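You operate a simulated robot arm through the tools that you are given. There is no shell and no other tool. Be economical: measure what you need, move in short steps, check, and stop when the job is done.

You are at the controls of a simulated robot arm. One attempt, no reset.

Task
Glue the hole in the blue block and press a dowel into it.
Fine: one press of the glue button, no drips; lever right down (15 mm, as the dial stands); block left on the grey slide, drawn back out; depth dial, white switch and the other blocks end as they began.

The check looks at the end state, three seconds after you hand in, the way a careful person would. Anything else that was tipped, shoved, dropped, spilled or broken makes it a failure.

Robot
A 7-joint arm with a two-finger parallel gripper, fixed in place. Base frame: the origin is at the foot of the arm, x ahead of it, y to its left, z up; the work surface is at about z = 0.88. Readings come in m, rad, newtons and seconds.
With the tool pointing down near the work surface it reaches from about 0.24 to 0.68 m from the base axis. Its first joint turns from -1.152 to 1.152 rad. Payload 2.4 kg.
The tool frame sits at the grasp point between the pads (the TCP): z along the fingers, y along the line on which they close. The tips reach 0.03 m beyond it. Largest opening 0.094 m; finger width 0.028, thickness 0.01; the body of the gripper, 0.05 by 0.096 m, starts 0.055 m behind the TCP.
Orientation is that of the tool frame in the base frame, as [roll, pitch, yaw] about the fixed x, y, z axes, in that order (R = Rz(yaw) Ry(pitch) Rx(roll)). With the fingers straight down and closing along the base's y, the tool's x points along the base's -x, its y along +y and its z along -z.

Tools
- The arm moves only by the tool apply_moves. Its argument "deltas" is a list of rows, each a list of 7 numbers: the shift along the base's x, y, z in m, then the turn, a rotation vector about the base's x, y, z in rad, then the finger opening in m, from 0 to 0.094. In form: [[tx, ty, tz, ax, ay, az, jaw], ...]. A call has 1 to 8 rows; each row is the pose to reach, as a shift and turn from the pose commanded when the call began. Rows are played at 5 a second. More than 0.05 m and 0.15 rad between two rows, or a gripper value outside its range, and nothing of the call is played. Where a pose cannot be reached the arm comes as near as it can. A force on the tool above 40 N (or 10 N above the force at the start of the call, whichever is more), or a blocked arm, ends the call early, and 0.2 s more pass. Each finger travels about 0.153 m/s and halts on what it meets, pressing with about 30 N; the grip force reading is that of the motor and also rises with nothing between the fingers. The clock runs only during rows and for 0.2 s after the last one: add rows that repeat a pose to give the fingers time. It gives the time, the measured TCP pose, the force on the tool (base axes), the opening and the grip force at its end, in the units of the frame above (readings bear some noise), with the torque about the TCP (base axes, N m) and any sound that the robot's microphone picked up.
- Cameras (640 x 400 px; columns grow to the right, rows downward): "scene" is fixed at [0.02, 0.4587, 1.4534]; the picture's right is [-0.89, -0.46, 0.00], its down [-0.22, 0.43, -0.88] and it looks along [0.40, -0.78, -0.48] (base axes); focal length 351 px, centre (320, 200). "wrist" rides on the gripper at [0.076, 0.014, -0.103] in the tool frame; the picture's right is [-0.18, 0.98, 0.00], its down [-0.75, -0.14, -0.64] and it looks along [-0.63, -0.12, 0.77] (tool axes); focal length 243 px, centre (320, 200). There is no depth. A picture from a camera that has moved, and an enlarged one, comes with that camera's place and axes in the base frame and with its lens.
- grab_frame(camera): a new picture of that camera. It takes no simulated time.
- inspect(camera, box): a new picture of the part [left, top, right, bottom] of that camera's present view, enlarged. It takes no simulated time.
- finish_job(): hands the job in; it is judged then, once.

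Work in short steps. Places have to be worked out from the pictures, the camera data and where the tool is seen: move nearer, look again, correct. Check each grasp and each placing, and mend what went wrong. You have 120 turns and 68 pictures in all, those below and enlarged ones among them. Open the gripper and draw the arm clear of the work before you hand the job in, unless the task says otherwise; then end with one line.

The tools are called after ">>>" as name(argument=value, ...) on one line, values as JSON. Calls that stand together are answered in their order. apply_moves: Moves the arm, as the interface text tells. Its arguments: {"type":"object","properties":{"deltas":{"type":"array"}},"required":["deltas"]} The other tools are called the same way: grab_frame (camera) takes a picture; inspect (camera, box) takes an enlarged picture of a part of a camera's view; finish_job () hands the job in.

At the start:

```text
t: 0.0
ee_pos: [0.3302, -0.2441, 1.2957]
ee_rot: [-3.141, 0.0, 3.141]
contact_force: [0.1, 0.7, 0.6]
wrist_torque: [-0.01, -0.03, 0.01]
opening: 0.0938
grasp_force: 0.0
```

scene: 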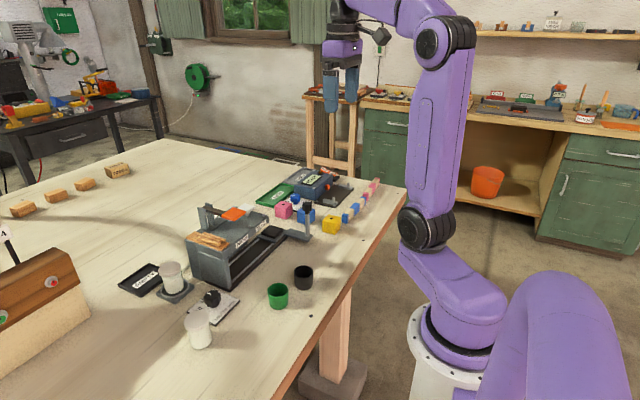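
wrist: 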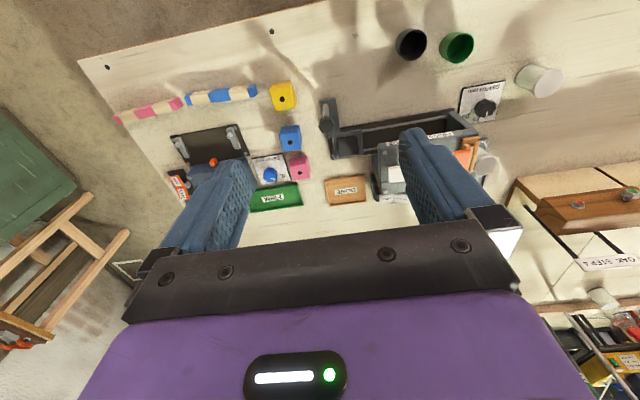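

The first pictures show a press station, a glue station, blocks and other fixtures. I enlarge them to identify the parts.

>>> inspect(camera="scene", box=[170, 150, 410, 300])

>>> inspect(camera="wrist", box=[100, 20, 340, 220])

>>> inspect(camera="wrist", box=[300, 20, 580, 220])

```text
2.67 times, centred on (290, 225) of scene
camera zoom: at [0.02, 0.4587, 1.4534], right [-0.89, -0.46, 0.0], down [-0.22, 0.43, -0.88], along [0.4, -0.78, -0.48], focal length 935 px, centre (400, 133)
```

zoom: 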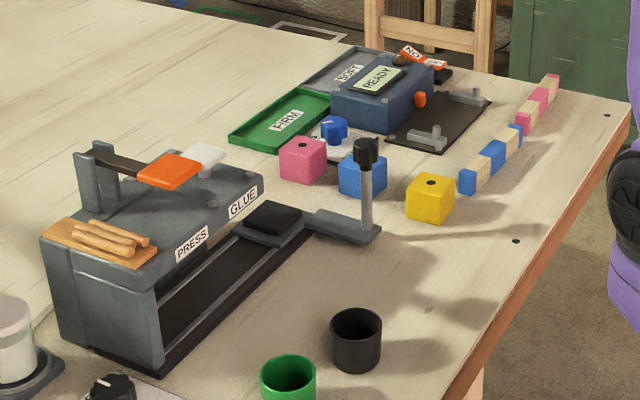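

```text
2.00 times, centred on (220, 120) of wrist
camera zoom: at [0.2545, -0.2295, 1.3991], right [0.18, 0.98, 0.0], down [0.75, -0.14, 0.64], along [0.63, -0.12, -0.77], focal length 485 px, centre (520, 360)
```

zoom: 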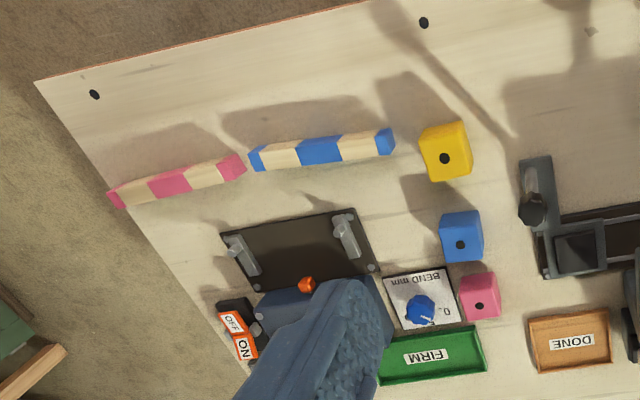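

```text
2.00 times, centred on (440, 120) of wrist
camera zoom: at [0.2545, -0.2295, 1.3991], right [0.18, 0.98, 0.0], down [0.75, -0.14, 0.64], along [0.63, -0.12, -0.77], focal length 485 px, centre (80, 360)
```

zoom: 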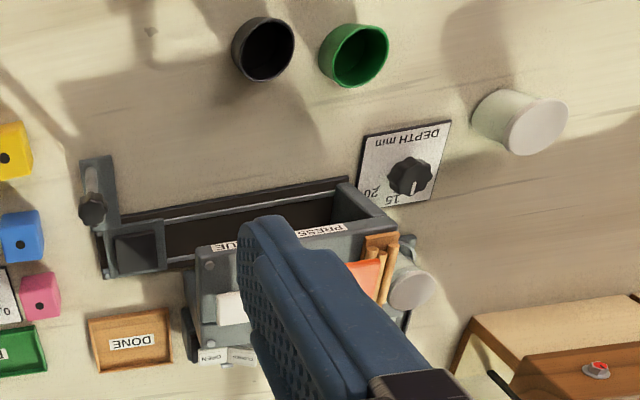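

Blue block is near (0.477, -0.335) and the slide socket near (0.515, -0.214). I move over the machine for a closer view of its labels and controls.

>>> apply_moves(deltas=[[0.0, 0.04, -0.02, 0, 0, 0, 0.094], [0.02, 0.08, -0.04, 0, 0, 0, 0.094], [0.05, 0.11, -0.06, 0, 0, 0, 0.094], [0.08, 0.14, -0.08, 0, 0, 0, 0.094], [0.11, 0.17, -0.08, 0, 0, 0, 0.094]])

>>> grab_frame(camera="wrist")

```text
t: 1.2
ee_pos: [0.4432, -0.0759, 1.2137]
ee_rot: [3.141, 0.002, 3.141]
contact_force: [0.7, 0.2, -0.3]
wrist_torque: [-0.02, -0.01, 0.04]
opening: 0.0941
grasp_force: 0.2
```

```text
62 pictures are left
camera wrist: at [0.3668, -0.0607, 1.3177], right [0.19, 0.98, 0.0], down [0.75, -0.14, 0.64], along [0.63, -0.12, -0.77], focal length 243 px, centre (320, 200)
```

wrist: 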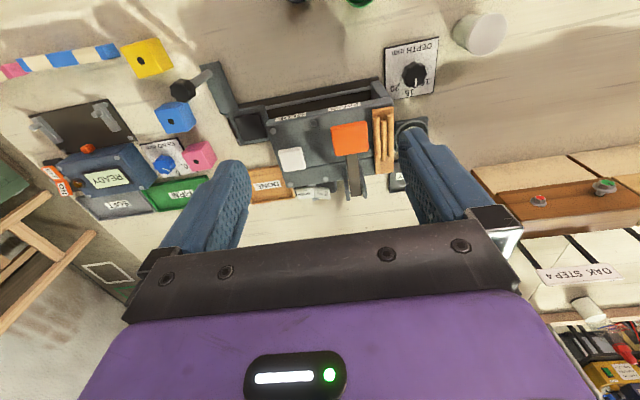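

>>> inspect(camera="wrist", box=[220, 50, 460, 210])

>>> inspect(camera="scene", box=[180, 195, 320, 290])

```text
2.50 times, centred on (340, 130) of wrist
camera zoom: at [0.3668, -0.0607, 1.3177], right [0.19, 0.98, 0.0], down [0.75, -0.14, 0.64], along [0.63, -0.12, -0.77], focal length 606 px, centre (270, 375)
```

zoom: 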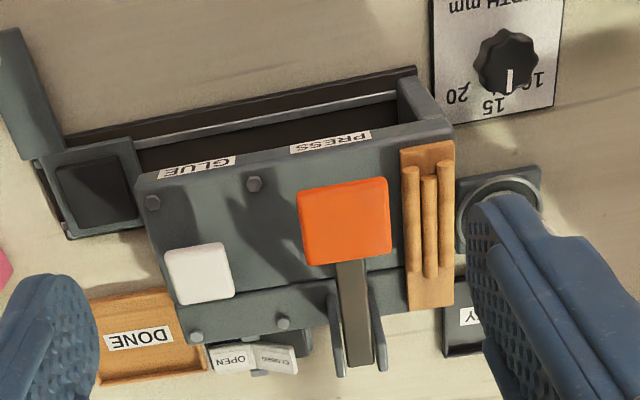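

```text
4.21 times, centred on (250, 242) of scene
camera zoom: at [0.02, 0.4587, 1.4534], right [-0.89, -0.46, 0.0], down [-0.22, 0.43, -0.88], along [0.4, -0.78, -0.48], focal length 1476 px, centre (615, 21)
```

zoom: 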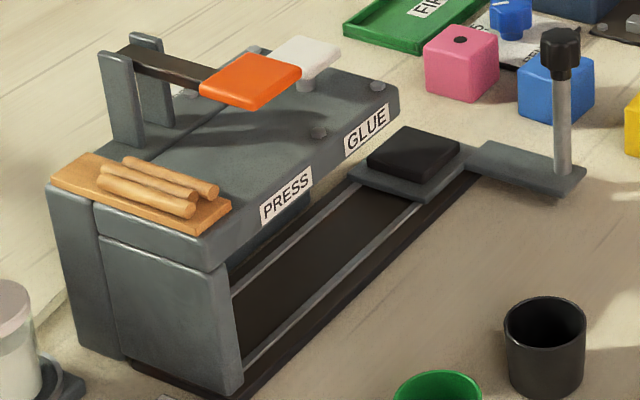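

Glue button cap (white) near (0.534, -0.136, 1.014), lever pad (orange) near (0.50, -0.05, 1.05). I move nearer to read the OPEN/CLOSED rocker at the back and the slide pad.

>>> apply_moves(deltas=[[0.04, 0.0, -0.01, 0, 0, 0, 0.094], [0.08, 0.01, -0.02, 0, 0, 0, 0.094], [0.11, 0.02, -0.03, 0, 0, 0, 0.094], [0.13, 0.02, -0.03, 0, 0, 0, 0.094]])

>>> grab_frame(camera="wrist")

>>> inspect(camera="wrist", box=[240, 60, 400, 160])

```text
t: 2.2
ee_pos: [0.5724, -0.054, 1.1851]
ee_rot: [3.141, 0.0, 3.141]
contact_force: [0.9, 0.4, 0.3]
wrist_torque: [0.01, 0.0, -0.02]
opening: 0.0937
grasp_force: 0.1
```

```text
59 pictures are left
camera wrist: at [0.4956, -0.0395, 1.2871], right [0.18, 0.98, 0.0], down [0.75, -0.14, 0.64], along [0.63, -0.12, -0.77], focal length 243 px, centre (320, 200)
```

wrist: 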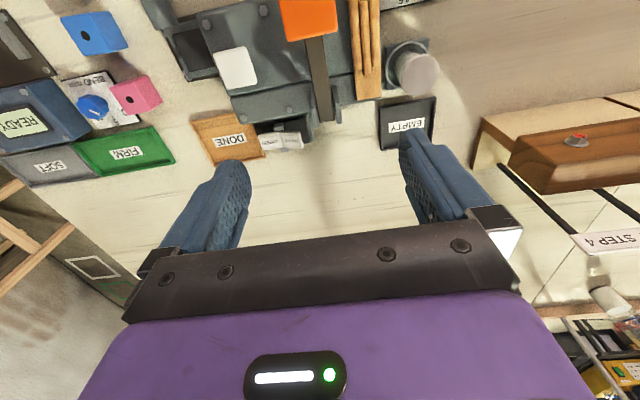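

```text
4.00 times, centred on (320, 110) of wrist
camera zoom: at [0.4956, -0.0395, 1.2871], right [0.18, 0.98, 0.0], down [0.75, -0.14, 0.64], along [0.63, -0.12, -0.77], focal length 970 px, centre (320, 560)
```

zoom: 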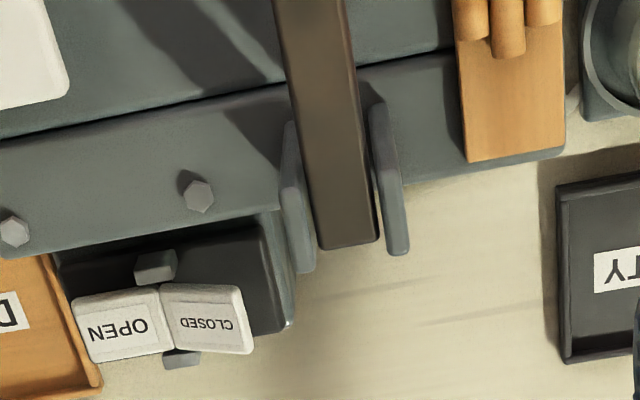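

>>> inspect(camera="scene", box=[110, 250, 250, 350])

>>> inspect(camera="wrist", box=[370, 0, 470, 70])

```text
4.00 times, centred on (180, 300) of scene
camera zoom: at [0.02, 0.4587, 1.4534], right [-0.89, -0.46, 0.0], down [-0.22, 0.43, -0.88], along [0.4, -0.78, -0.48], focal length 1402 px, centre (880, -200)
```

zoom: 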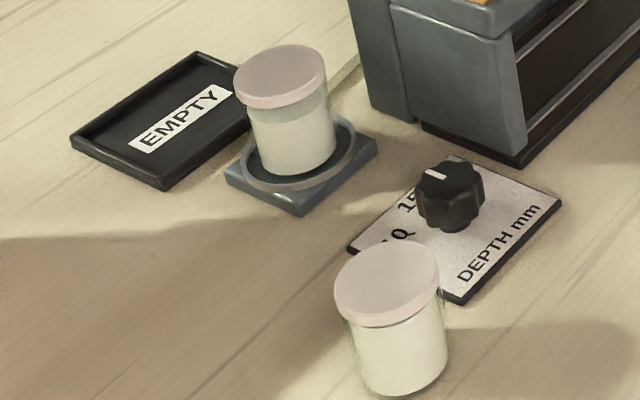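

```text
5.71 times, centred on (420, 35) of wrist
camera zoom: at [0.4956, -0.0395, 1.2871], right [0.18, 0.98, 0.0], down [0.75, -0.14, 0.64], along [0.63, -0.12, -0.77], focal length 1386 px, centre (-251, 1143)
```

zoom: 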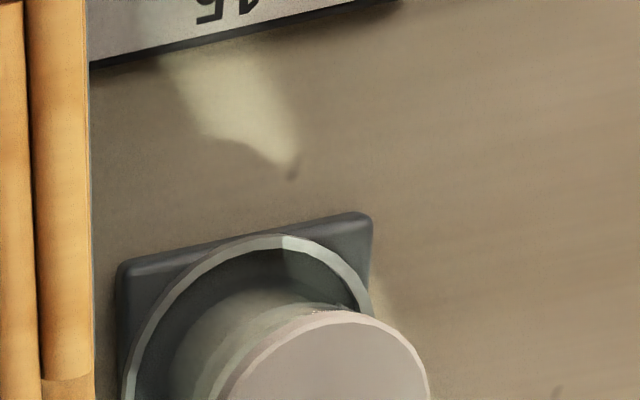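

The holder jar still holds plenty of glue, so no swap is needed. I go closer to the rocker to read its state.

>>> apply_moves(deltas=[[0.02, -0.04, -0.015, 0, 0, 0, 0.094], [0.035, -0.08, -0.03, 0, 0, 0, 0.094], [0.05, -0.11, -0.05, 0, 0, 0, 0.094], [0.05, -0.11, -0.075, 0, 0, 0, 0.094]])

>>> grab_frame(camera="wrist")

```text
t: 3.2
ee_pos: [0.6228, -0.1623, 1.1117]
ee_rot: [3.141, 0.0, -3.142]
contact_force: [0.4, -0.1, 0.3]
wrist_torque: [-0.03, 0.02, 0.0]
opening: 0.0938
grasp_force: 0.1
```

```text
55 pictures are left
camera wrist: at [0.5468, -0.1475, 1.2146], right [0.18, 0.98, 0.0], down [0.75, -0.14, 0.64], along [0.63, -0.12, -0.77], focal length 243 px, centre (320, 200)
```

wrist: 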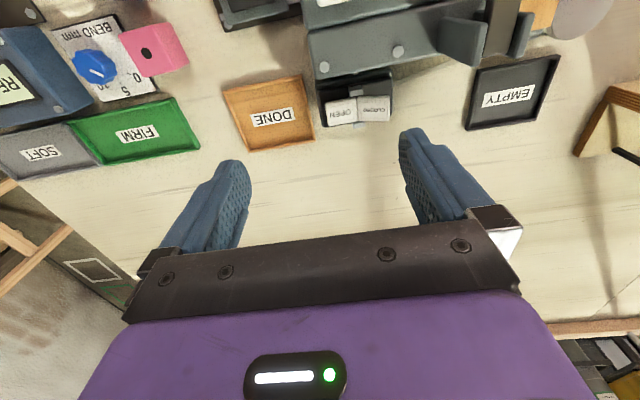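

>>> inspect(camera="wrist", box=[310, 60, 406, 130])

```text
5.71 times, centred on (358, 95) of wrist
camera zoom: at [0.5468, -0.1475, 1.2146], right [0.18, 0.98, 0.0], down [0.75, -0.14, 0.64], along [0.63, -0.12, -0.77], focal length 1386 px, centre (103, 800)
```

zoom: 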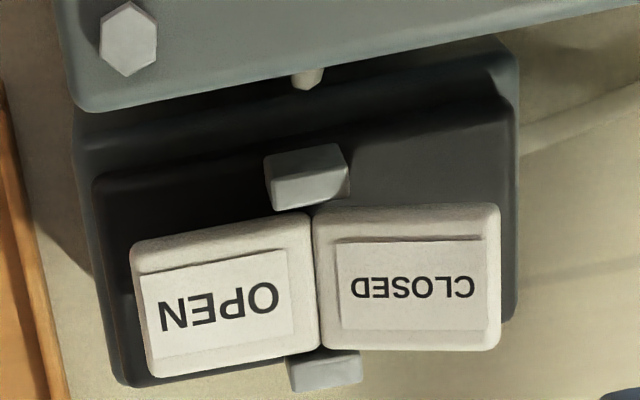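

The CLOSED end sits clearly higher than the hinge while OPEN lies pressed, so glue flow is open; I leave it alone. Now I go back to view the blue block and slide pad closely.

>>> apply_moves(deltas=[[-0.04, -0.02, 0.02, 0, 0, 0, 0.094], [-0.08, -0.04, 0.02, 0, 0, 0, 0.094], [-0.12, -0.06, 0.02, 0, 0, 0, 0.094], [-0.16, -0.08, 0.02, 0, 0, 0, 0.094], [-0.2, -0.1, 0.01, 0, 0, 0, 0.094], [-0.22, -0.12, 0.0, 0, 0, 0, 0.094]])

>>> grab_frame(camera="wrist")

>>> inspect(camera="wrist", box=[230, 80, 430, 205])

```text
t: 4.6
ee_pos: [0.4012, -0.2836, 1.1104]
ee_rot: [3.142, 0.001, -3.141]
contact_force: [-0.5, -0.1, -0.4]
wrist_torque: [0.0, 0.03, -0.01]
opening: 0.094
grasp_force: 0.1
```

```text
53 pictures are left
camera wrist: at [0.3248, -0.2686, 1.2124], right [0.18, 0.98, 0.0], down [0.75, -0.14, 0.64], along [0.63, -0.12, -0.77], focal length 243 px, centre (320, 200)
```

wrist: 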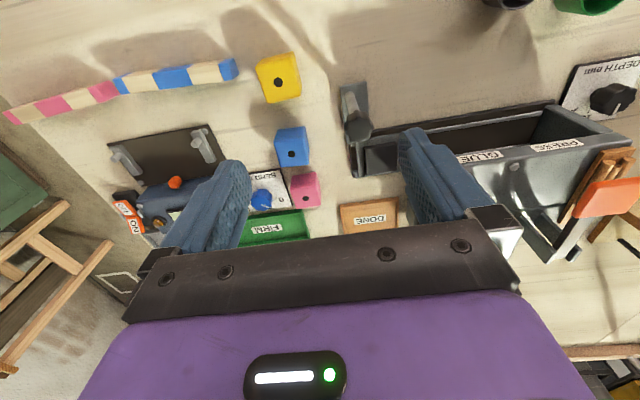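

```text
3.20 times, centred on (330, 142) of wrist
camera zoom: at [0.3248, -0.2686, 1.2124], right [0.18, 0.98, 0.0], down [0.75, -0.14, 0.64], along [0.63, -0.12, -0.77], focal length 776 px, centre (288, 384)
```

zoom: 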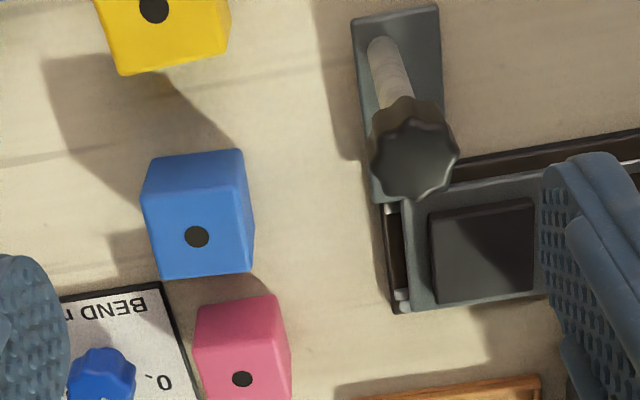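

Blue block top hole is at about (0.4776, -0.337), sides roughly aligned with the base axes; the slide pad is raised and flat. I move above the block with the fingers closing along y.

>>> apply_moves(deltas=[[0.02, -0.015, -0.02, 0, 0, 0, 0.094], [0.045, -0.03, -0.05, 0, 0, 0, 0.094], [0.065, -0.045, -0.085, 0, 0, 0, 0.094], [0.0765, -0.0534, -0.12, 0, 0, 0, 0.094]])

>>> grab_frame(camera="wrist")

```text
t: 5.6
ee_pos: [0.4752, -0.3353, 0.9935]
ee_rot: [3.14, 0.002, -3.141]
contact_force: [-1.1, 0.2, -0.6]
wrist_torque: [-0.02, 0.0, 0.01]
opening: 0.0942
grasp_force: 0.0
```

```text
51 pictures are left
camera wrist: at [0.4002, -0.321, 1.0952], right [0.18, 0.98, 0.0], down [0.75, -0.14, 0.64], along [0.63, -0.12, -0.77], focal length 243 px, centre (320, 200)
```

wrist: 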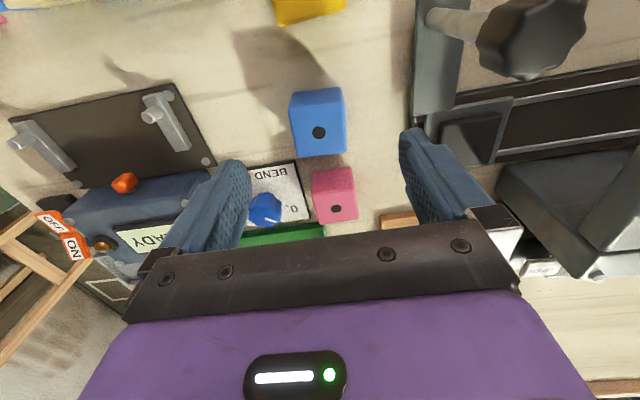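

Reprojection confirms the hole at (0.4776, -0.3367). I descend and close gently on it.

>>> apply_moves(deltas=[[0.002, -0.001, -0.03, 0, 0, 0, 0.094], [0.002, -0.001, -0.06, 0, 0, 0, 0.094], [0.002, -0.001, -0.078, 0, 0, 0, 0.094], [0.002, -0.001, -0.078, 0, 0, 0, 0.06], [0.002, -0.001, -0.078, 0, 0, 0, 0.044], [0.002, -0.001, -0.078, 0, 0, 0, 0.03], [0.002, -0.001, -0.078, 0, 0, 0, 0.03]])

```text
t: 7.2
ee_pos: [0.4779, -0.3396, 0.9142]
ee_rot: [3.141, 0.0, -3.141]
contact_force: [0.6, 0.2, 0.3]
wrist_torque: [0.02, -0.01, 0.04]
opening: 0.0458
grasp_force: 29.5
```

Gripped at 0.0458 opening, so the block is about 45 mm wide. I lift it straight up and look.

>>> apply_moves(deltas=[[0, 0, 0.03, 0, 0, 0, 0.03], [0, 0, 0.07, 0, 0, 0, 0.03], [0, 0, 0.11, 0, 0, 0, 0.03], [0, 0, 0.13, 0, 0, 0, 0.03]])

>>> grab_frame(camera="wrist")

```text
t: 8.2
ee_pos: [0.4787, -0.3392, 1.0451]
ee_rot: [3.141, 0.0, 3.141]
contact_force: [0.3, -0.1, -0.4]
wrist_torque: [0.03, 0.01, 0.03]
opening: 0.0453
grasp_force: 29.6
```

```text
50 pictures are left
camera wrist: at [0.4014, -0.3254, 1.1474], right [0.18, 0.98, 0.0], down [0.75, -0.14, 0.64], along [0.63, -0.12, -0.77], focal length 243 px, centre (320, 200)
```

wrist: 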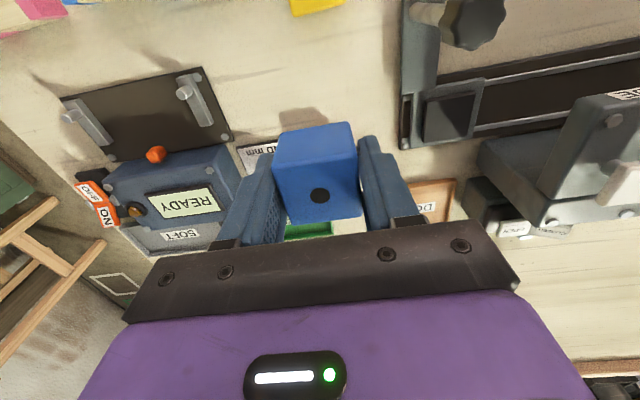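

Block held level. I check whether the slide pad is raised or recessed.

>>> inspect(camera="wrist", box=[390, 60, 518, 160])

>>> inspect(camera="scene", box=[250, 210, 330, 260])

```text
4.00 times, centred on (454, 110) of wrist
camera zoom: at [0.4014, -0.3254, 1.1474], right [0.18, 0.98, 0.0], down [0.75, -0.14, 0.64], along [0.63, -0.12, -0.77], focal length 970 px, centre (-216, 560)
```

zoom: 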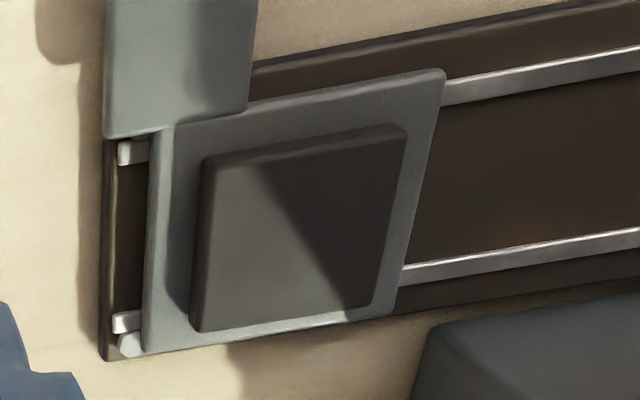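

```text
8.00 times, centred on (290, 235) of scene
camera zoom: at [0.02, 0.4587, 1.4534], right [-0.89, -0.46, 0.0], down [-0.22, 0.43, -0.88], along [0.4, -0.78, -0.48], focal length 2805 px, centre (560, -80)
```

zoom: 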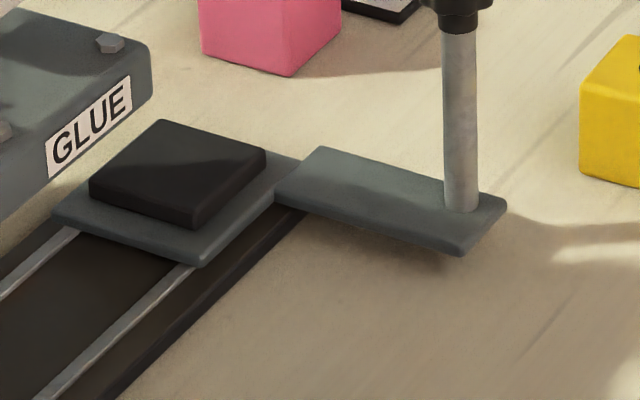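

The pad is a raised flat platform, centre about (0.520, -0.215), top about z 0.90. To keep the gripper body away from the machine head I turn it 90° before placing.

>>> apply_moves(deltas=[[0, 0, 0, 0, 0, 0.14, 0.03], [0, 0, 0, 0, 0, 0.28, 0.03], [0, 0.01, 0, 0, 0, 0.42, 0.03], [0, 0.02, 0, 0, 0, 0.56, 0.03], [0, 0.03, 0, 0, 0, 0.7, 0.03], [0, 0.04, 0, 0, 0, 0.84, 0.03], [0, 0.05, 0, 0, 0, 0.98, 0.03], [0, 0.06, 0, 0, 0, 1.12, 0.03]])

>>> apply_moves(deltas=[[0.02, 0.02, 0, 0, 0, 0.14, 0.03], [0.03, 0.035, 0, 0, 0, 0.28, 0.03], [0.041, 0.05, 0, 0, 0, 0.42, 0.03], [0.041, 0.064, 0, 0, 0, 0.4508, 0.03], [0.041, 0.064, 0, 0, 0, 0.4508, 0.03]])

>>> grab_frame(camera="wrist")

>>> inspect(camera="scene", box=[220, 180, 350, 270])

```text
t: 10.0
ee_pos: [0.4782, -0.2785, 1.0423]
ee_rot: [-3.14, 0.0, -2.019]
contact_force: [0.7, 0.0, 0.0]
wrist_torque: [0.02, 0.02, 0.01]
opening: 0.0457
grasp_force: 30.2
```

```text
t: 11.2
ee_pos: [0.5209, -0.2155, 1.0445]
ee_rot: [3.141, -0.001, -1.57]
contact_force: [-0.4, 0.0, -0.3]
wrist_torque: [0.02, 0.02, 0.01]
opening: 0.0455
grasp_force: 30.3
```

```text
47 pictures are left
camera wrist: at [0.5074, -0.2912, 1.1471], right [-0.98, 0.18, 0.0], down [0.14, 0.75, 0.64], along [0.12, 0.63, -0.77], focal length 243 px, centre (320, 200)
```

wrist: 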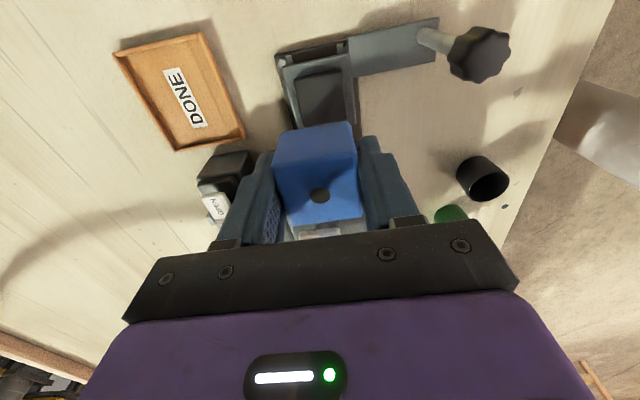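

```text
4.44 times, centred on (285, 225) of scene
camera zoom: at [0.02, 0.4587, 1.4534], right [-0.89, -0.46, 0.0], down [-0.22, 0.43, -0.88], along [0.4, -0.78, -0.48], focal length 1558 px, centre (476, 89)
```

zoom: 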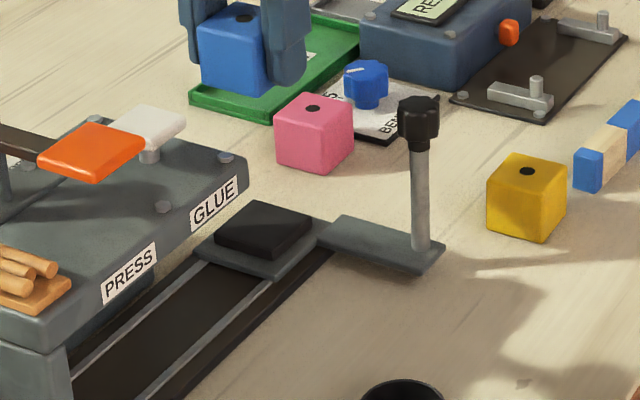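

Pad and block line up in x; block sits ~3 mm toward -y in the grip, so I shift slightly and descend to just above the pad.

>>> apply_moves(deltas=[[-0.002, 0.003, -0.035, 0, 0, 0, 0.03], [-0.002, 0.003, -0.07, 0, 0, 0, 0.03], [-0.002, 0.003, -0.095, 0, 0, 0, 0.03], [-0.002, 0.003, -0.102, 0, 0, 0, 0.03]])

>>> inspect(camera="scene", box=[220, 180, 350, 270])

```text
t: 12.2
ee_pos: [0.5179, -0.2122, 0.9406]
ee_rot: [-3.142, 0.0, -1.569]
contact_force: [0.1, -0.3, -0.1]
wrist_torque: [0.0, 0.01, 0.01]
opening: 0.0454
grasp_force: 29.7
```

```text
4.44 times, centred on (285, 225) of scene
camera zoom: at [0.02, 0.4587, 1.4534], right [-0.89, -0.46, 0.0], down [-0.22, 0.43, -0.88], along [0.4, -0.78, -0.48], focal length 1558 px, centre (476, 89)
```

zoom: 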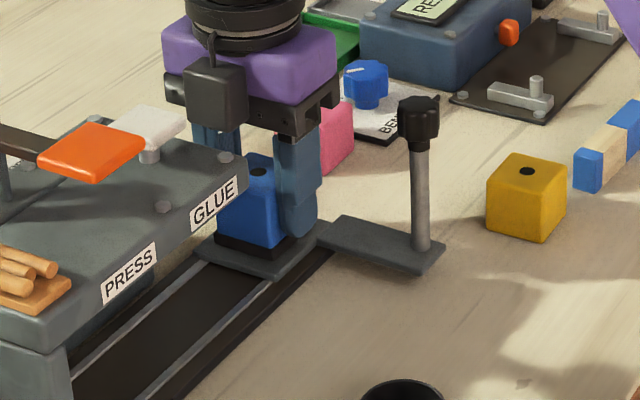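

Block is above the pad, no contact yet. I lower in small steps until the pad carries it.

>>> apply_moves(deltas=[[0, 0, -0.002, 0, 0, 0, 0.03], [0, 0, -0.004, 0, 0, 0, 0.03], [0, 0, -0.006, 0, 0, 0, 0.03]])

```text
t: 13.0
ee_pos: [0.5191, -0.2112, 0.9374]
ee_rot: [-3.138, -0.002, -1.574]
contact_force: [-6.2, -1.4, 26.0]
wrist_torque: [0.01, 0.08, 0.0]
opening: 0.0459
grasp_force: 30.1
```

Contact at z≈0.937 (26 N). I ease off a little and open just enough, then rise.

>>> apply_moves(deltas=[[0, 0, 0.002, 0, 0, 0, 0.03], [0, 0, 0.0025, 0, 0, 0, 0.05], [0, 0, 0.0025, 0, 0, 0, 0.06], [0, 0, 0.0025, 0, 0, 0, 0.062], [0, 0, 0.03, 0, 0, 0, 0.062], [0, 0, 0.07, 0, 0, 0, 0.062], [0, 0, 0.1, 0, 0, 0, 0.062]])

>>> grab_frame(camera="wrist")

>>> inspect(camera="scene", box=[220, 180, 350, 270])

```text
t: 14.6
ee_pos: [0.5182, -0.21, 1.0373]
ee_rot: [3.141, 0.0, -1.571]
contact_force: [0.2, 0.2, 0.0]
wrist_torque: [0.03, 0.02, -0.02]
opening: 0.062
grasp_force: 0.2
```

```text
44 pictures are left
camera wrist: at [0.5034, -0.2869, 1.1393], right [-0.98, 0.18, 0.0], down [0.14, 0.75, 0.64], along [0.12, 0.63, -0.77], focal length 243 px, centre (320, 200)
```

wrist: 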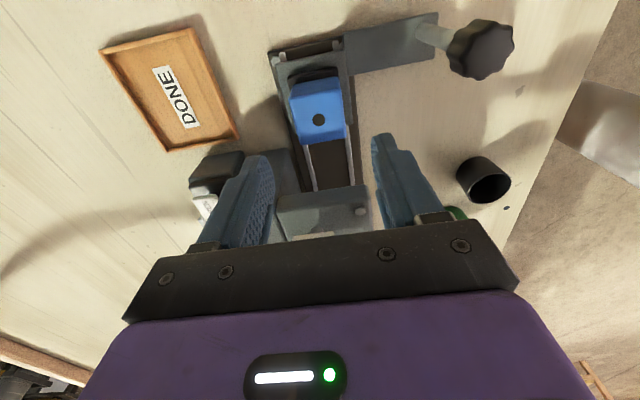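

```text
4.44 times, centred on (285, 225) of scene
camera zoom: at [0.02, 0.4587, 1.4534], right [-0.89, -0.46, 0.0], down [-0.22, 0.43, -0.88], along [0.4, -0.78, -0.48], focal length 1558 px, centre (476, 89)
```

zoom: 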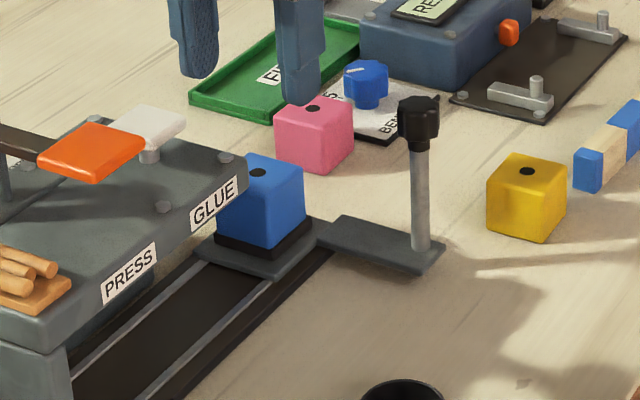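

>>> inspect(camera="wrist", box=[260, 40, 380, 220])

>>> inspect(camera="scene", box=[255, 210, 305, 242])

```text
2.22 times, centred on (320, 130) of wrist
camera zoom: at [0.5034, -0.2869, 1.1393], right [-0.98, 0.18, 0.0], down [0.14, 0.75, 0.64], along [0.12, 0.63, -0.77], focal length 539 px, centre (320, 356)
```

zoom: 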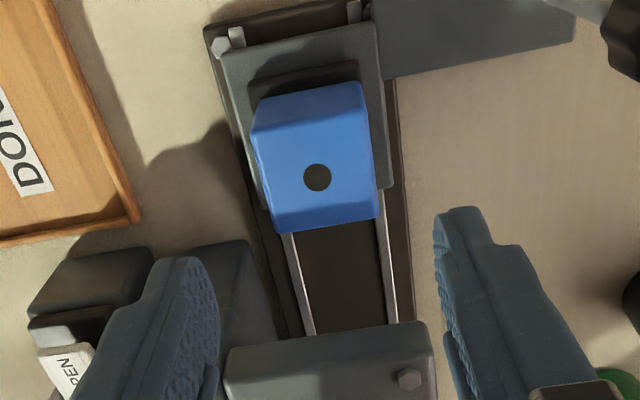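

```text
12.50 times, centred on (280, 226) of scene
camera zoom: at [0.02, 0.4587, 1.4534], right [-0.89, -0.46, 0.0], down [-0.22, 0.43, -0.88], along [0.4, -0.78, -0.48], focal length 4382 px, centre (820, -125)
```

zoom: 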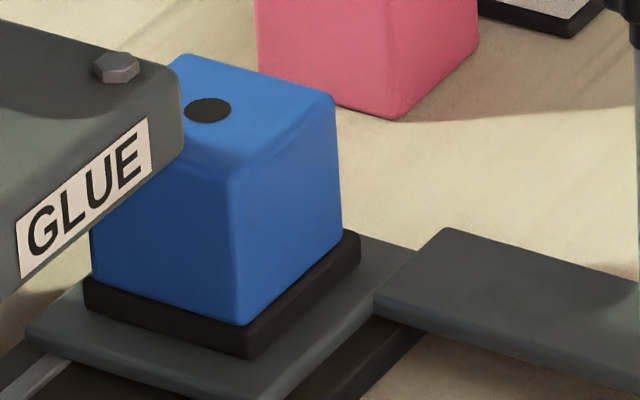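

Block stands on the pad, hole up at about (0.519, -0.213). I rise, turn the tool back and move toward the slide handle for a checking view.

>>> apply_moves(deltas=[[0, 0, 0.03, 0, 0, 0, 0.062], [-0.01, 0, 0.05, 0, 0, -0.14, 0.062], [-0.02, 0, 0.05, 0, 0, -0.28, 0.062], [-0.04, 0, 0.05, 0, 0, -0.42, 0.062], [-0.06, 0, 0.05, 0, 0, -0.56, 0.07], [-0.08, 0, 0.05, 0, 0, -0.7, 0.08], [-0.1, 0, 0.05, 0, 0, -0.84, 0.09], [-0.11, 0, 0.05, 0, 0, -0.98, 0.094]])

>>> apply_moves(deltas=[[-0.01, -0.01, 0, 0, 0, -0.14, 0.094], [-0.01, -0.02, 0, 0, 0, -0.28, 0.094], [-0.01, -0.03, -0.01, 0, 0, -0.42, 0.094], [-0.01, -0.035, -0.01, 0, 0, -0.56, 0.094], [-0.01, -0.035, -0.01, 0, 0, -0.5908, 0.094], [-0.01, -0.035, -0.01, 0, 0, -0.5908, 0.094]])

>>> grab_frame(camera="wrist")

```text
t: 16.4
ee_pos: [0.4102, -0.21, 1.0862]
ee_rot: [3.141, 0.001, -2.553]
contact_force: [0.5, 0.4, 0.7]
wrist_torque: [-0.01, -0.01, 0.01]
opening: 0.0941
grasp_force: 0.1
```

```text
t: 17.8
ee_pos: [0.3987, -0.2462, 1.075]
ee_rot: [-3.141, -0.001, 3.141]
contact_force: [-0.3, -0.4, -0.7]
wrist_torque: [0.01, -0.01, -0.02]
opening: 0.094
grasp_force: 0.1
```

```text
40 pictures are left
camera wrist: at [0.3225, -0.2316, 1.1782], right [0.19, 0.98, 0.0], down [0.75, -0.14, 0.64], along [0.63, -0.12, -0.77], focal length 243 px, centre (320, 200)
```

wrist: 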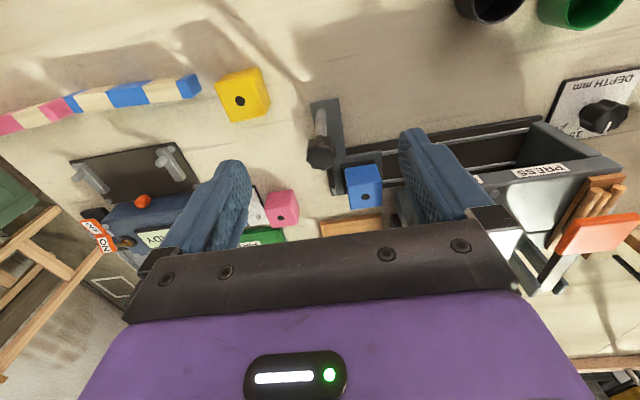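

Now I need the handle's exact position; I enlarge that part and the front opening of the head.

>>> inspect(camera="wrist", box=[290, 80, 400, 220])

```text
2.86 times, centred on (345, 150) of wrist
camera zoom: at [0.3225, -0.2316, 1.1782], right [0.19, 0.98, 0.0], down [0.75, -0.14, 0.64], along [0.63, -0.12, -0.77], focal length 693 px, centre (249, 343)
```

zoom: 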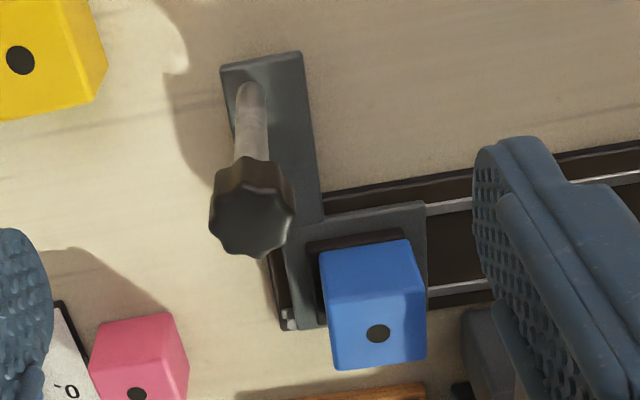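

Handle post at about (0.428, -0.251), knob top z≈0.985. I lower the fingers around the knob and close.

>>> apply_moves(deltas=[[0.029, -0.005, 0, 0, 0, 0, 0.07], [0.029, -0.005, -0.04, 0, 0, 0, 0.06], [0.029, -0.005, -0.08, 0, 0, 0, 0.06], [0.029, -0.005, -0.11, 0, 0, 0, 0.06], [0.029, -0.005, -0.11, 0, 0, 0, 0.04], [0.029, -0.005, -0.11, 0, 0, 0, 0.02], [0.029, -0.005, -0.11, 0, 0, 0, 0.02]])

>>> inspect(camera="scene", box=[220, 180, 350, 270])

```text
t: 19.4
ee_pos: [0.4276, -0.252, 0.9629]
ee_rot: [3.141, -0.001, -3.139]
contact_force: [0.1, 16.1, -5.8]
wrist_torque: [-0.41, 0.1, -0.03]
opening: 0.029
grasp_force: 8.2
```

```text
4.44 times, centred on (285, 225) of scene
camera zoom: at [0.0201, 0.4591, 1.4533], right [-0.89, -0.46, 0.0], down [-0.22, 0.43, -0.88], along [0.4, -0.78, -0.48], focal length 1558 px, centre (476, 89)
```

zoom: 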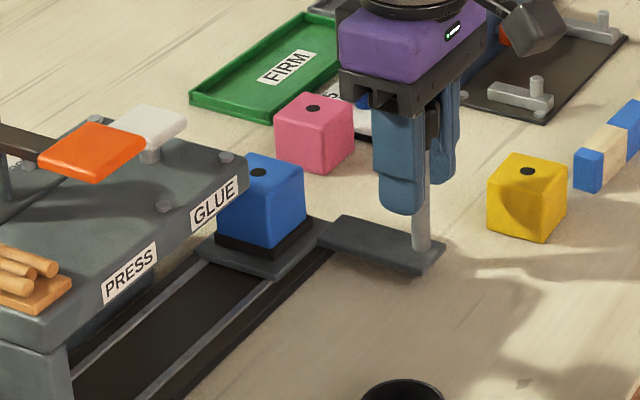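

The knob is held, lightly biased against the rear stop. I push the slide in along +y slowly and listen for a detent.

>>> apply_moves(deltas=[[0, 0.004, 0, 0, 0, 0, 0.02], [0, 0.008, 0, 0, 0, 0, 0.02], [0, 0.013, 0, 0, 0, 0, 0.02], [0, 0.019, 0, 0, 0, 0, 0.02], [0, 0.026, 0, 0, 0, 0, 0.02], [0, 0.033, 0, 0, 0, 0, 0.02], [0, 0.038, 0, 0, 0, 0, 0.02], [0, 0.042, 0, 0, 0, 0, 0.02]])

>>> inspect(camera="scene", box=[200, 180, 330, 270])

```text
t: 21.2
ee_pos: [0.4275, -0.2104, 0.9646]
ee_rot: [-3.14, 0.0, 3.14]
contact_force: [7.6, -0.9, -15.6]
wrist_torque: [-0.02, -1.03, -0.07]
opening: 0.0246
grasp_force: 45.7
```

```text
4.44 times, centred on (265, 225) of scene
camera zoom: at [0.0204, 0.4586, 1.4534], right [-0.89, -0.46, 0.0], down [-0.22, 0.43, -0.88], along [0.4, -0.78, -0.48], focal length 1558 px, centre (564, 89)
```

zoom: 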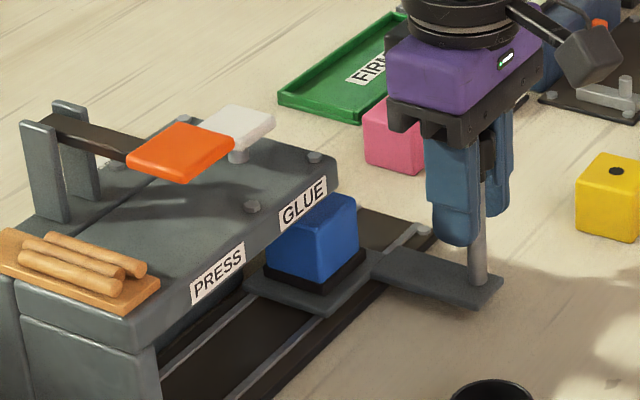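

Slide moves freely with the block steady. I continue in smaller increments toward the GLUE station.

>>> apply_moves(deltas=[[0, 0.005, 0, 0, 0, 0, 0.02], [0, 0.01, 0, 0, 0, 0, 0.02], [0, 0.015, 0, 0, 0, 0, 0.02], [0, 0.02, 0, 0, 0, 0, 0.02], [0, 0.025, 0, 0, 0, 0, 0.02], [0, 0.03, 0, 0, 0, 0, 0.02]])

>>> grab_frame(camera="wrist")

>>> inspect(camera="scene", box=[200, 180, 330, 270])

```text
t: 22.6
ee_pos: [0.4285, -0.178, 0.9658]
ee_rot: [3.139, 0.0, 3.142]
contact_force: [14.9, -0.7, -18.1]
wrist_torque: [0.01, 0.97, 0.12]
opening: 0.0243
grasp_force: 45.1
```

```text
36 pictures are left
camera wrist: at [0.3511, -0.1642, 1.0681], right [0.18, 0.98, 0.0], down [0.75, -0.14, 0.64], along [0.63, -0.12, -0.77], focal length 243 px, centre (320, 200)
```

wrist: 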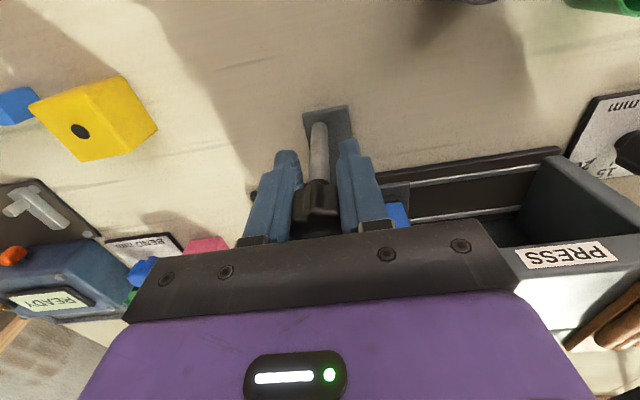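

```text
4.44 times, centred on (265, 225) of scene
camera zoom: at [0.0208, 0.4585, 1.4534], right [-0.89, -0.46, 0.0], down [-0.22, 0.43, -0.88], along [0.4, -0.78, -0.48], focal length 1558 px, centre (564, 89)
```

zoom: 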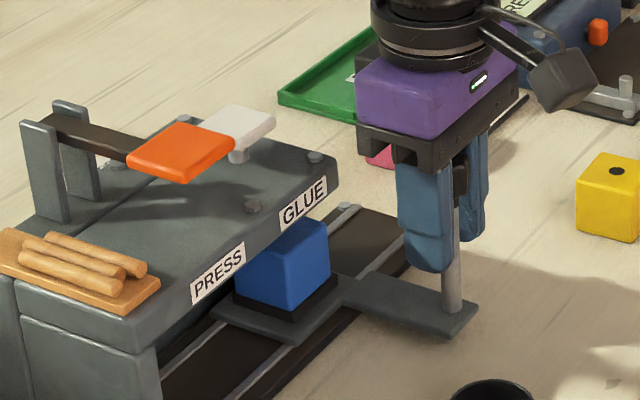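

No click so far; hole is now at about y=-0.139. I advance in 3 mm steps, watching for a click or a change in Fy.

>>> apply_moves(deltas=[[0, 0.0015, 0, 0, 0, 0, 0.02], [0, 0.003, 0, 0, 0, 0, 0.02]])

>>> apply_moves(deltas=[[0, 0.0015, 0, 0, 0, 0, 0.02], [0, 0.003, 0, 0, 0, 0, 0.02]])

>>> apply_moves(deltas=[[0, 0.0015, 0, 0, 0, 0, 0.02], [0, 0.003, 0, 0, 0, 0, 0.02]])

```text
t: 23.2
ee_pos: [0.4273, -0.1768, 0.9652]
ee_rot: [-3.141, 0.004, 3.139]
contact_force: [9.7, 0.2, 10.9]
wrist_torque: [0.06, 1.42, -0.05]
opening: 0.0245
grasp_force: 44.6
```

```text
t: 23.8
ee_pos: [0.4273, -0.1727, 0.9649]
ee_rot: [-3.141, 0.005, 3.141]
contact_force: [13.9, 0.0, 2.1]
wrist_torque: [0.02, 0.52, -0.18]
opening: 0.0245
grasp_force: 45.3
```

```text
t: 24.4
ee_pos: [0.4273, -0.1708, 0.966]
ee_rot: [-3.138, 0.002, 3.141]
contact_force: [16.0, -0.5, -5.3]
wrist_torque: [-0.05, -0.86, -0.08]
opening: 0.0245
grasp_force: 45.5
```

No detent is felt; knob displacement ≈0.080 puts the hole near y≈-0.133. I release the knob and take a tilted look from the front under the head to see the nozzle.

>>> apply_moves(deltas=[[0, 0, 0, 0, 0, 0, 0.035], [0, 0, 0, 0, 0, 0, 0.05], [0, 0, 0, 0, 0, 0, 0.06], [0, 0, 0.03, 0, 0, 0, 0.06], [0, 0, 0.06, 0, 0, 0, 0.07], [0, 0, 0.085, 0, 0, 0, 0.08], [-0.03, 0.02, 0.09, 0, 0, 0, 0.094], [-0.06, 0.04, 0.09, 0, 0, 0, 0.094]])

>>> apply_moves(deltas=[[0, 0, -0.02, 0, -0.14, 0, 0.094], [0, 0, -0.04, 0, -0.28, 0, 0.094], [0, 0, -0.06, 0, -0.42, 0, 0.094], [0, 0, -0.08, 0, -0.56, 0, 0.094], [0, 0, -0.1, 0, -0.7, 0, 0.094], [0, 0, -0.1, 0, -0.7, 0, 0.094]])

>>> grab_frame(camera="wrist")

```text
t: 26.2
ee_pos: [0.3665, -0.1287, 1.0558]
ee_rot: [3.141, 0.0, -3.141]
contact_force: [-0.6, -0.8, -0.1]
wrist_torque: [-0.01, -0.01, 0.0]
opening: 0.0941
grasp_force: 0.0
```

```text
t: 27.6
ee_pos: [0.3664, -0.1305, 0.9549]
ee_rot: [3.139, 0.703, 3.135]
contact_force: [-0.2, 0.5, -0.3]
wrist_torque: [0.01, 0.0, 0.03]
opening: 0.0939
grasp_force: 0.0
out of reach, approached as far as the arm can: row 3, 4
```

```text
34 pictures are left
camera wrist: at [0.2435, -0.1162, 0.9845], right [0.14, 0.98, 0.12], down [0.16, -0.14, 0.98], along [0.98, -0.12, -0.18], focal length 243 px, centre (320, 200)
```

wrist: 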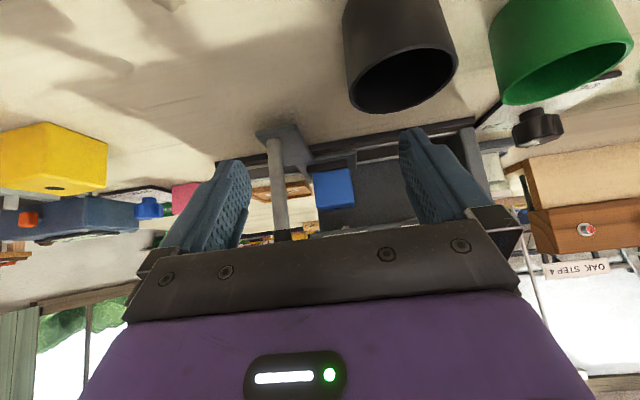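

The front view works. I enlarge the block and the underside of the head.

>>> inspect(camera="wrist", box=[290, 150, 410, 235])

```text
4.71 times, centred on (350, 192) of wrist
camera zoom: at [0.2435, -0.1162, 0.9845], right [0.14, 0.98, 0.12], down [0.16, -0.14, 0.98], along [0.98, -0.12, -0.18], focal length 1142 px, centre (179, 235)
```

zoom: 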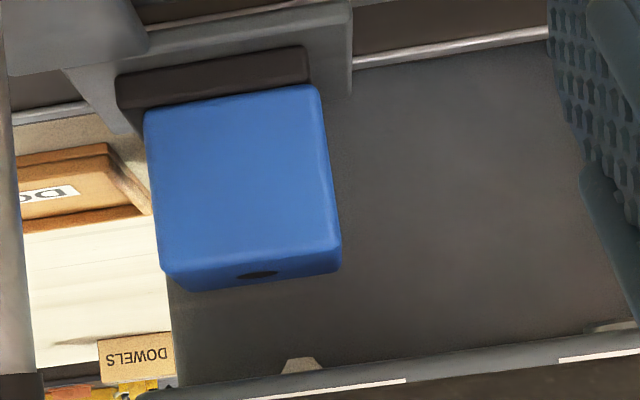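

In the same picture the nozzle sits about 6.7 mm further to +y than the hole. I go back upright and re-grip the knob to move the slide by that much.

>>> apply_moves(deltas=[[0, 0, 0.02, 0, 0.14, 0, 0.094], [0, 0, 0.04, 0, 0.28, 0, 0.094], [0, 0, 0.06, 0, 0.42, 0, 0.094], [0, 0, 0.08, 0, 0.56, 0, 0.094], [0, 0, 0.1, 0, 0.7, 0, 0.094], [0.03, -0.02, 0.1, 0, 0.7, 0, 0.08], [0.061, -0.0395, 0.09, 0, 0.7, 0, 0.06], [0.061, -0.0395, 0.06, 0, 0.7, 0, 0.06]])

```text
t: 29.4
ee_pos: [0.4314, -0.1705, 1.0153]
ee_rot: [3.14, 0.001, 3.141]
contact_force: [-0.4, -0.6, 0.8]
wrist_torque: [0.04, -0.03, 0.01]
opening: 0.06
grasp_force: 0.2
out of reach, approached as far as the arm can: row 2, 3
```

>>> apply_moves(deltas=[[0, 0, -0.025, 0, 0, 0, 0.06], [0, 0, -0.048, 0, 0, 0, 0.06], [0, 0, -0.048, 0, 0, 0, 0.04], [0, 0, -0.048, 0, 0, 0, 0.024], [0, 0, -0.048, 0, 0, 0, 0.022], [0, 0, -0.048, 0, 0, 0, 0.022]])

```text
t: 30.8
ee_pos: [0.4277, -0.172, 0.9661]
ee_rot: [3.139, -0.003, 3.139]
contact_force: [-15.4, -0.6, 0.9]
wrist_torque: [-0.02, -0.14, 0.01]
opening: 0.0251
grasp_force: 45.0
```

Knob held again at y≈-0.170. I move +6.5 mm, release, and look again from the front.

>>> apply_moves(deltas=[[0, 0.002, 0, 0, 0, 0, 0.022], [0, 0.004, 0, 0, 0, 0, 0.022], [0, 0.0062, 0, 0, 0, 0, 0.022], [0, 0.0062, 0, 0, 0, 0, 0.022], [0, 0.0062, 0, 0, 0, 0, 0.035], [0, 0.0062, 0, 0, 0, 0, 0.05], [0, 0.0062, 0, 0, 0, 0, 0.06], [0, 0.0062, 0.03, 0, 0, 0, 0.06]])

>>> apply_moves(deltas=[[0, 0, 0.03, 0, 0, 0, 0.07], [-0.02, 0.0, 0.06, 0, 0, 0, 0.08], [-0.06, 0.02, 0.06, 0, 0, 0, 0.094], [-0.06, 0.05, 0.04, 0, -0.14, 0, 0.094], [-0.06, 0.05, 0.02, 0, -0.28, 0, 0.094], [-0.06, 0.05, 0, 0, -0.42, 0, 0.094], [-0.06, 0.05, -0.02, 0, -0.56, 0, 0.094], [-0.06, 0.05, -0.04, 0, -0.7, 0, 0.094]])

>>> inspect(camera="wrist", box=[270, 150, 410, 240])

```text
t: 32.6
ee_pos: [0.429, -0.1639, 0.9971]
ee_rot: [-3.141, 0.001, 3.14]
contact_force: [0.3, -0.6, 0.4]
wrist_torque: [0.01, -0.01, 0.0]
opening: 0.0598
grasp_force: 0.1
```

```text
t: 34.4
ee_pos: [0.3698, -0.1039, 0.9563]
ee_rot: [2.989, 0.681, 2.951]
contact_force: [-3.4, -7.2, 0.1]
wrist_torque: [0.39, -0.21, 0.46]
opening: 0.0941
grasp_force: 0.1
out of reach, approached as far as the arm can: row 6
```

```text
4.44 times, centred on (340, 195) of wrist
camera zoom: at [0.2471, -0.0814, 0.9887], right [0.23, 0.94, 0.23], down [0.15, -0.27, 0.95], along [0.96, -0.19, -0.21], focal length 1078 px, centre (231, 222)
```

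zoom: 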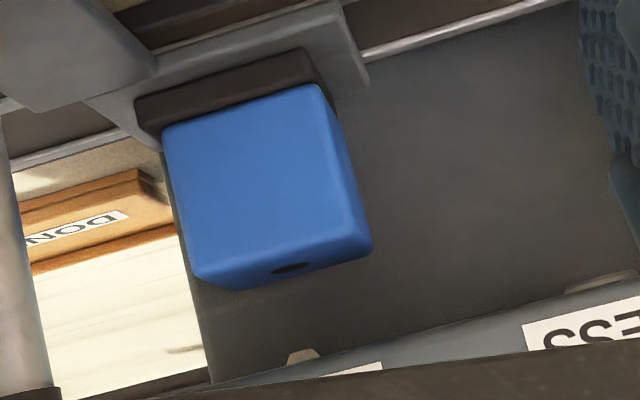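

The pose came out skewed with a 7 N side force; I check for contact before anything else.

>>> grab_frame(camera="scene")

>>> grab_frame(camera="wrist")

```text
31 pictures are left
```

scene: 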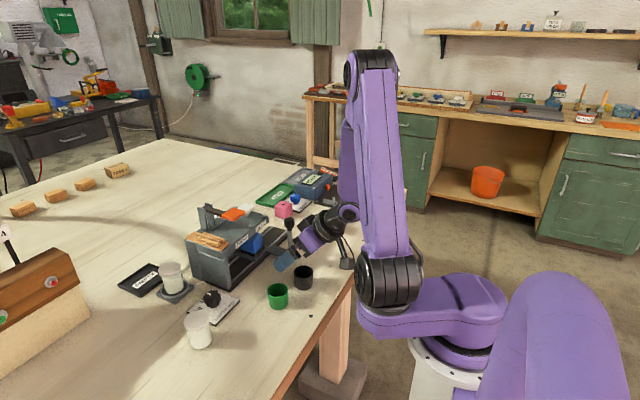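

```text
30 pictures are left
camera wrist: at [0.2471, -0.0814, 0.9887], right [0.23, 0.94, 0.23], down [0.15, -0.27, 0.95], along [0.96, -0.19, -0.21], focal length 243 px, centre (320, 200)
```

wrist: 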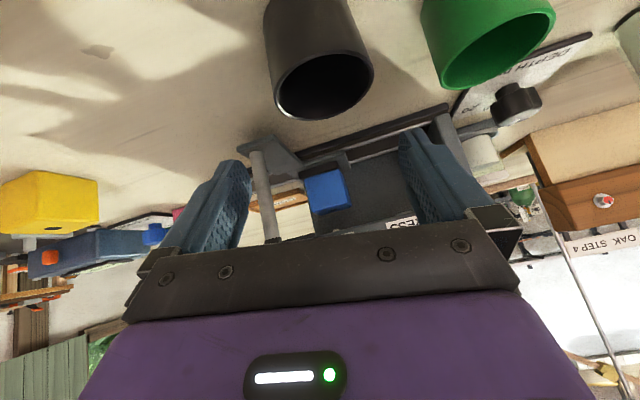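

Nothing is disturbed. I enlarge the nozzle and hole strongly to measure the remaining offset.

>>> inspect(camera="wrist", box=[310, 190, 370, 236])

```text
8.70 times, centred on (340, 213) of wrist
camera zoom: at [0.2471, -0.0814, 0.9887], right [0.23, 0.94, 0.23], down [0.15, -0.27, 0.95], along [0.96, -0.19, -0.21], focal length 2110 px, centre (146, 87)
```

zoom: 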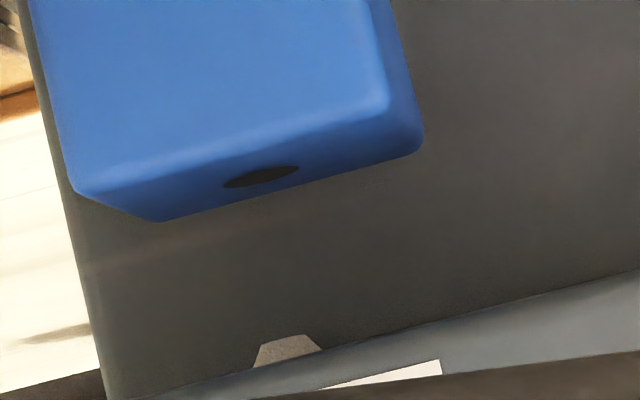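

Measured: hole is now about 2.2 mm past the nozzle. I return upright to the knob.

>>> apply_moves(deltas=[[0, 0, 0.02, 0, 0.14, 0, 0.094], [0, 0, 0.04, 0, 0.28, 0, 0.094], [0, 0, 0.06, 0, 0.42, 0, 0.094], [0, -0.01, 0.08, 0, 0.56, 0, 0.094], [0, -0.02, 0.1, 0, 0.7, 0, 0.094], [0.03, -0.04, 0.1, 0, 0.7, 0, 0.08], [0.06, -0.05, 0.08, 0, 0.7, 0, 0.06], [0.06, -0.05, 0.05, 0, 0.7, 0, 0.06]])

>>> apply_moves(deltas=[[0, 0, 0, 0, 0, 0, 0.06]])

```text
t: 36.2
ee_pos: [0.428, -0.1631, 1.0084]
ee_rot: [-3.14, -0.001, -3.141]
contact_force: [0.6, -0.9, -0.4]
wrist_torque: [-0.01, -0.02, -0.02]
opening: 0.0602
grasp_force: 0.1
out of reach, approached as far as the arm can: row 2, 3
```

```text
t: 36.6
ee_pos: [0.4284, -0.1632, 1.0081]
ee_rot: [-3.14, 0.002, 3.14]
contact_force: [-0.1, 0.2, -0.6]
wrist_torque: [0.0, 0.0, -0.04]
opening: 0.0601
grasp_force: 0.1
```

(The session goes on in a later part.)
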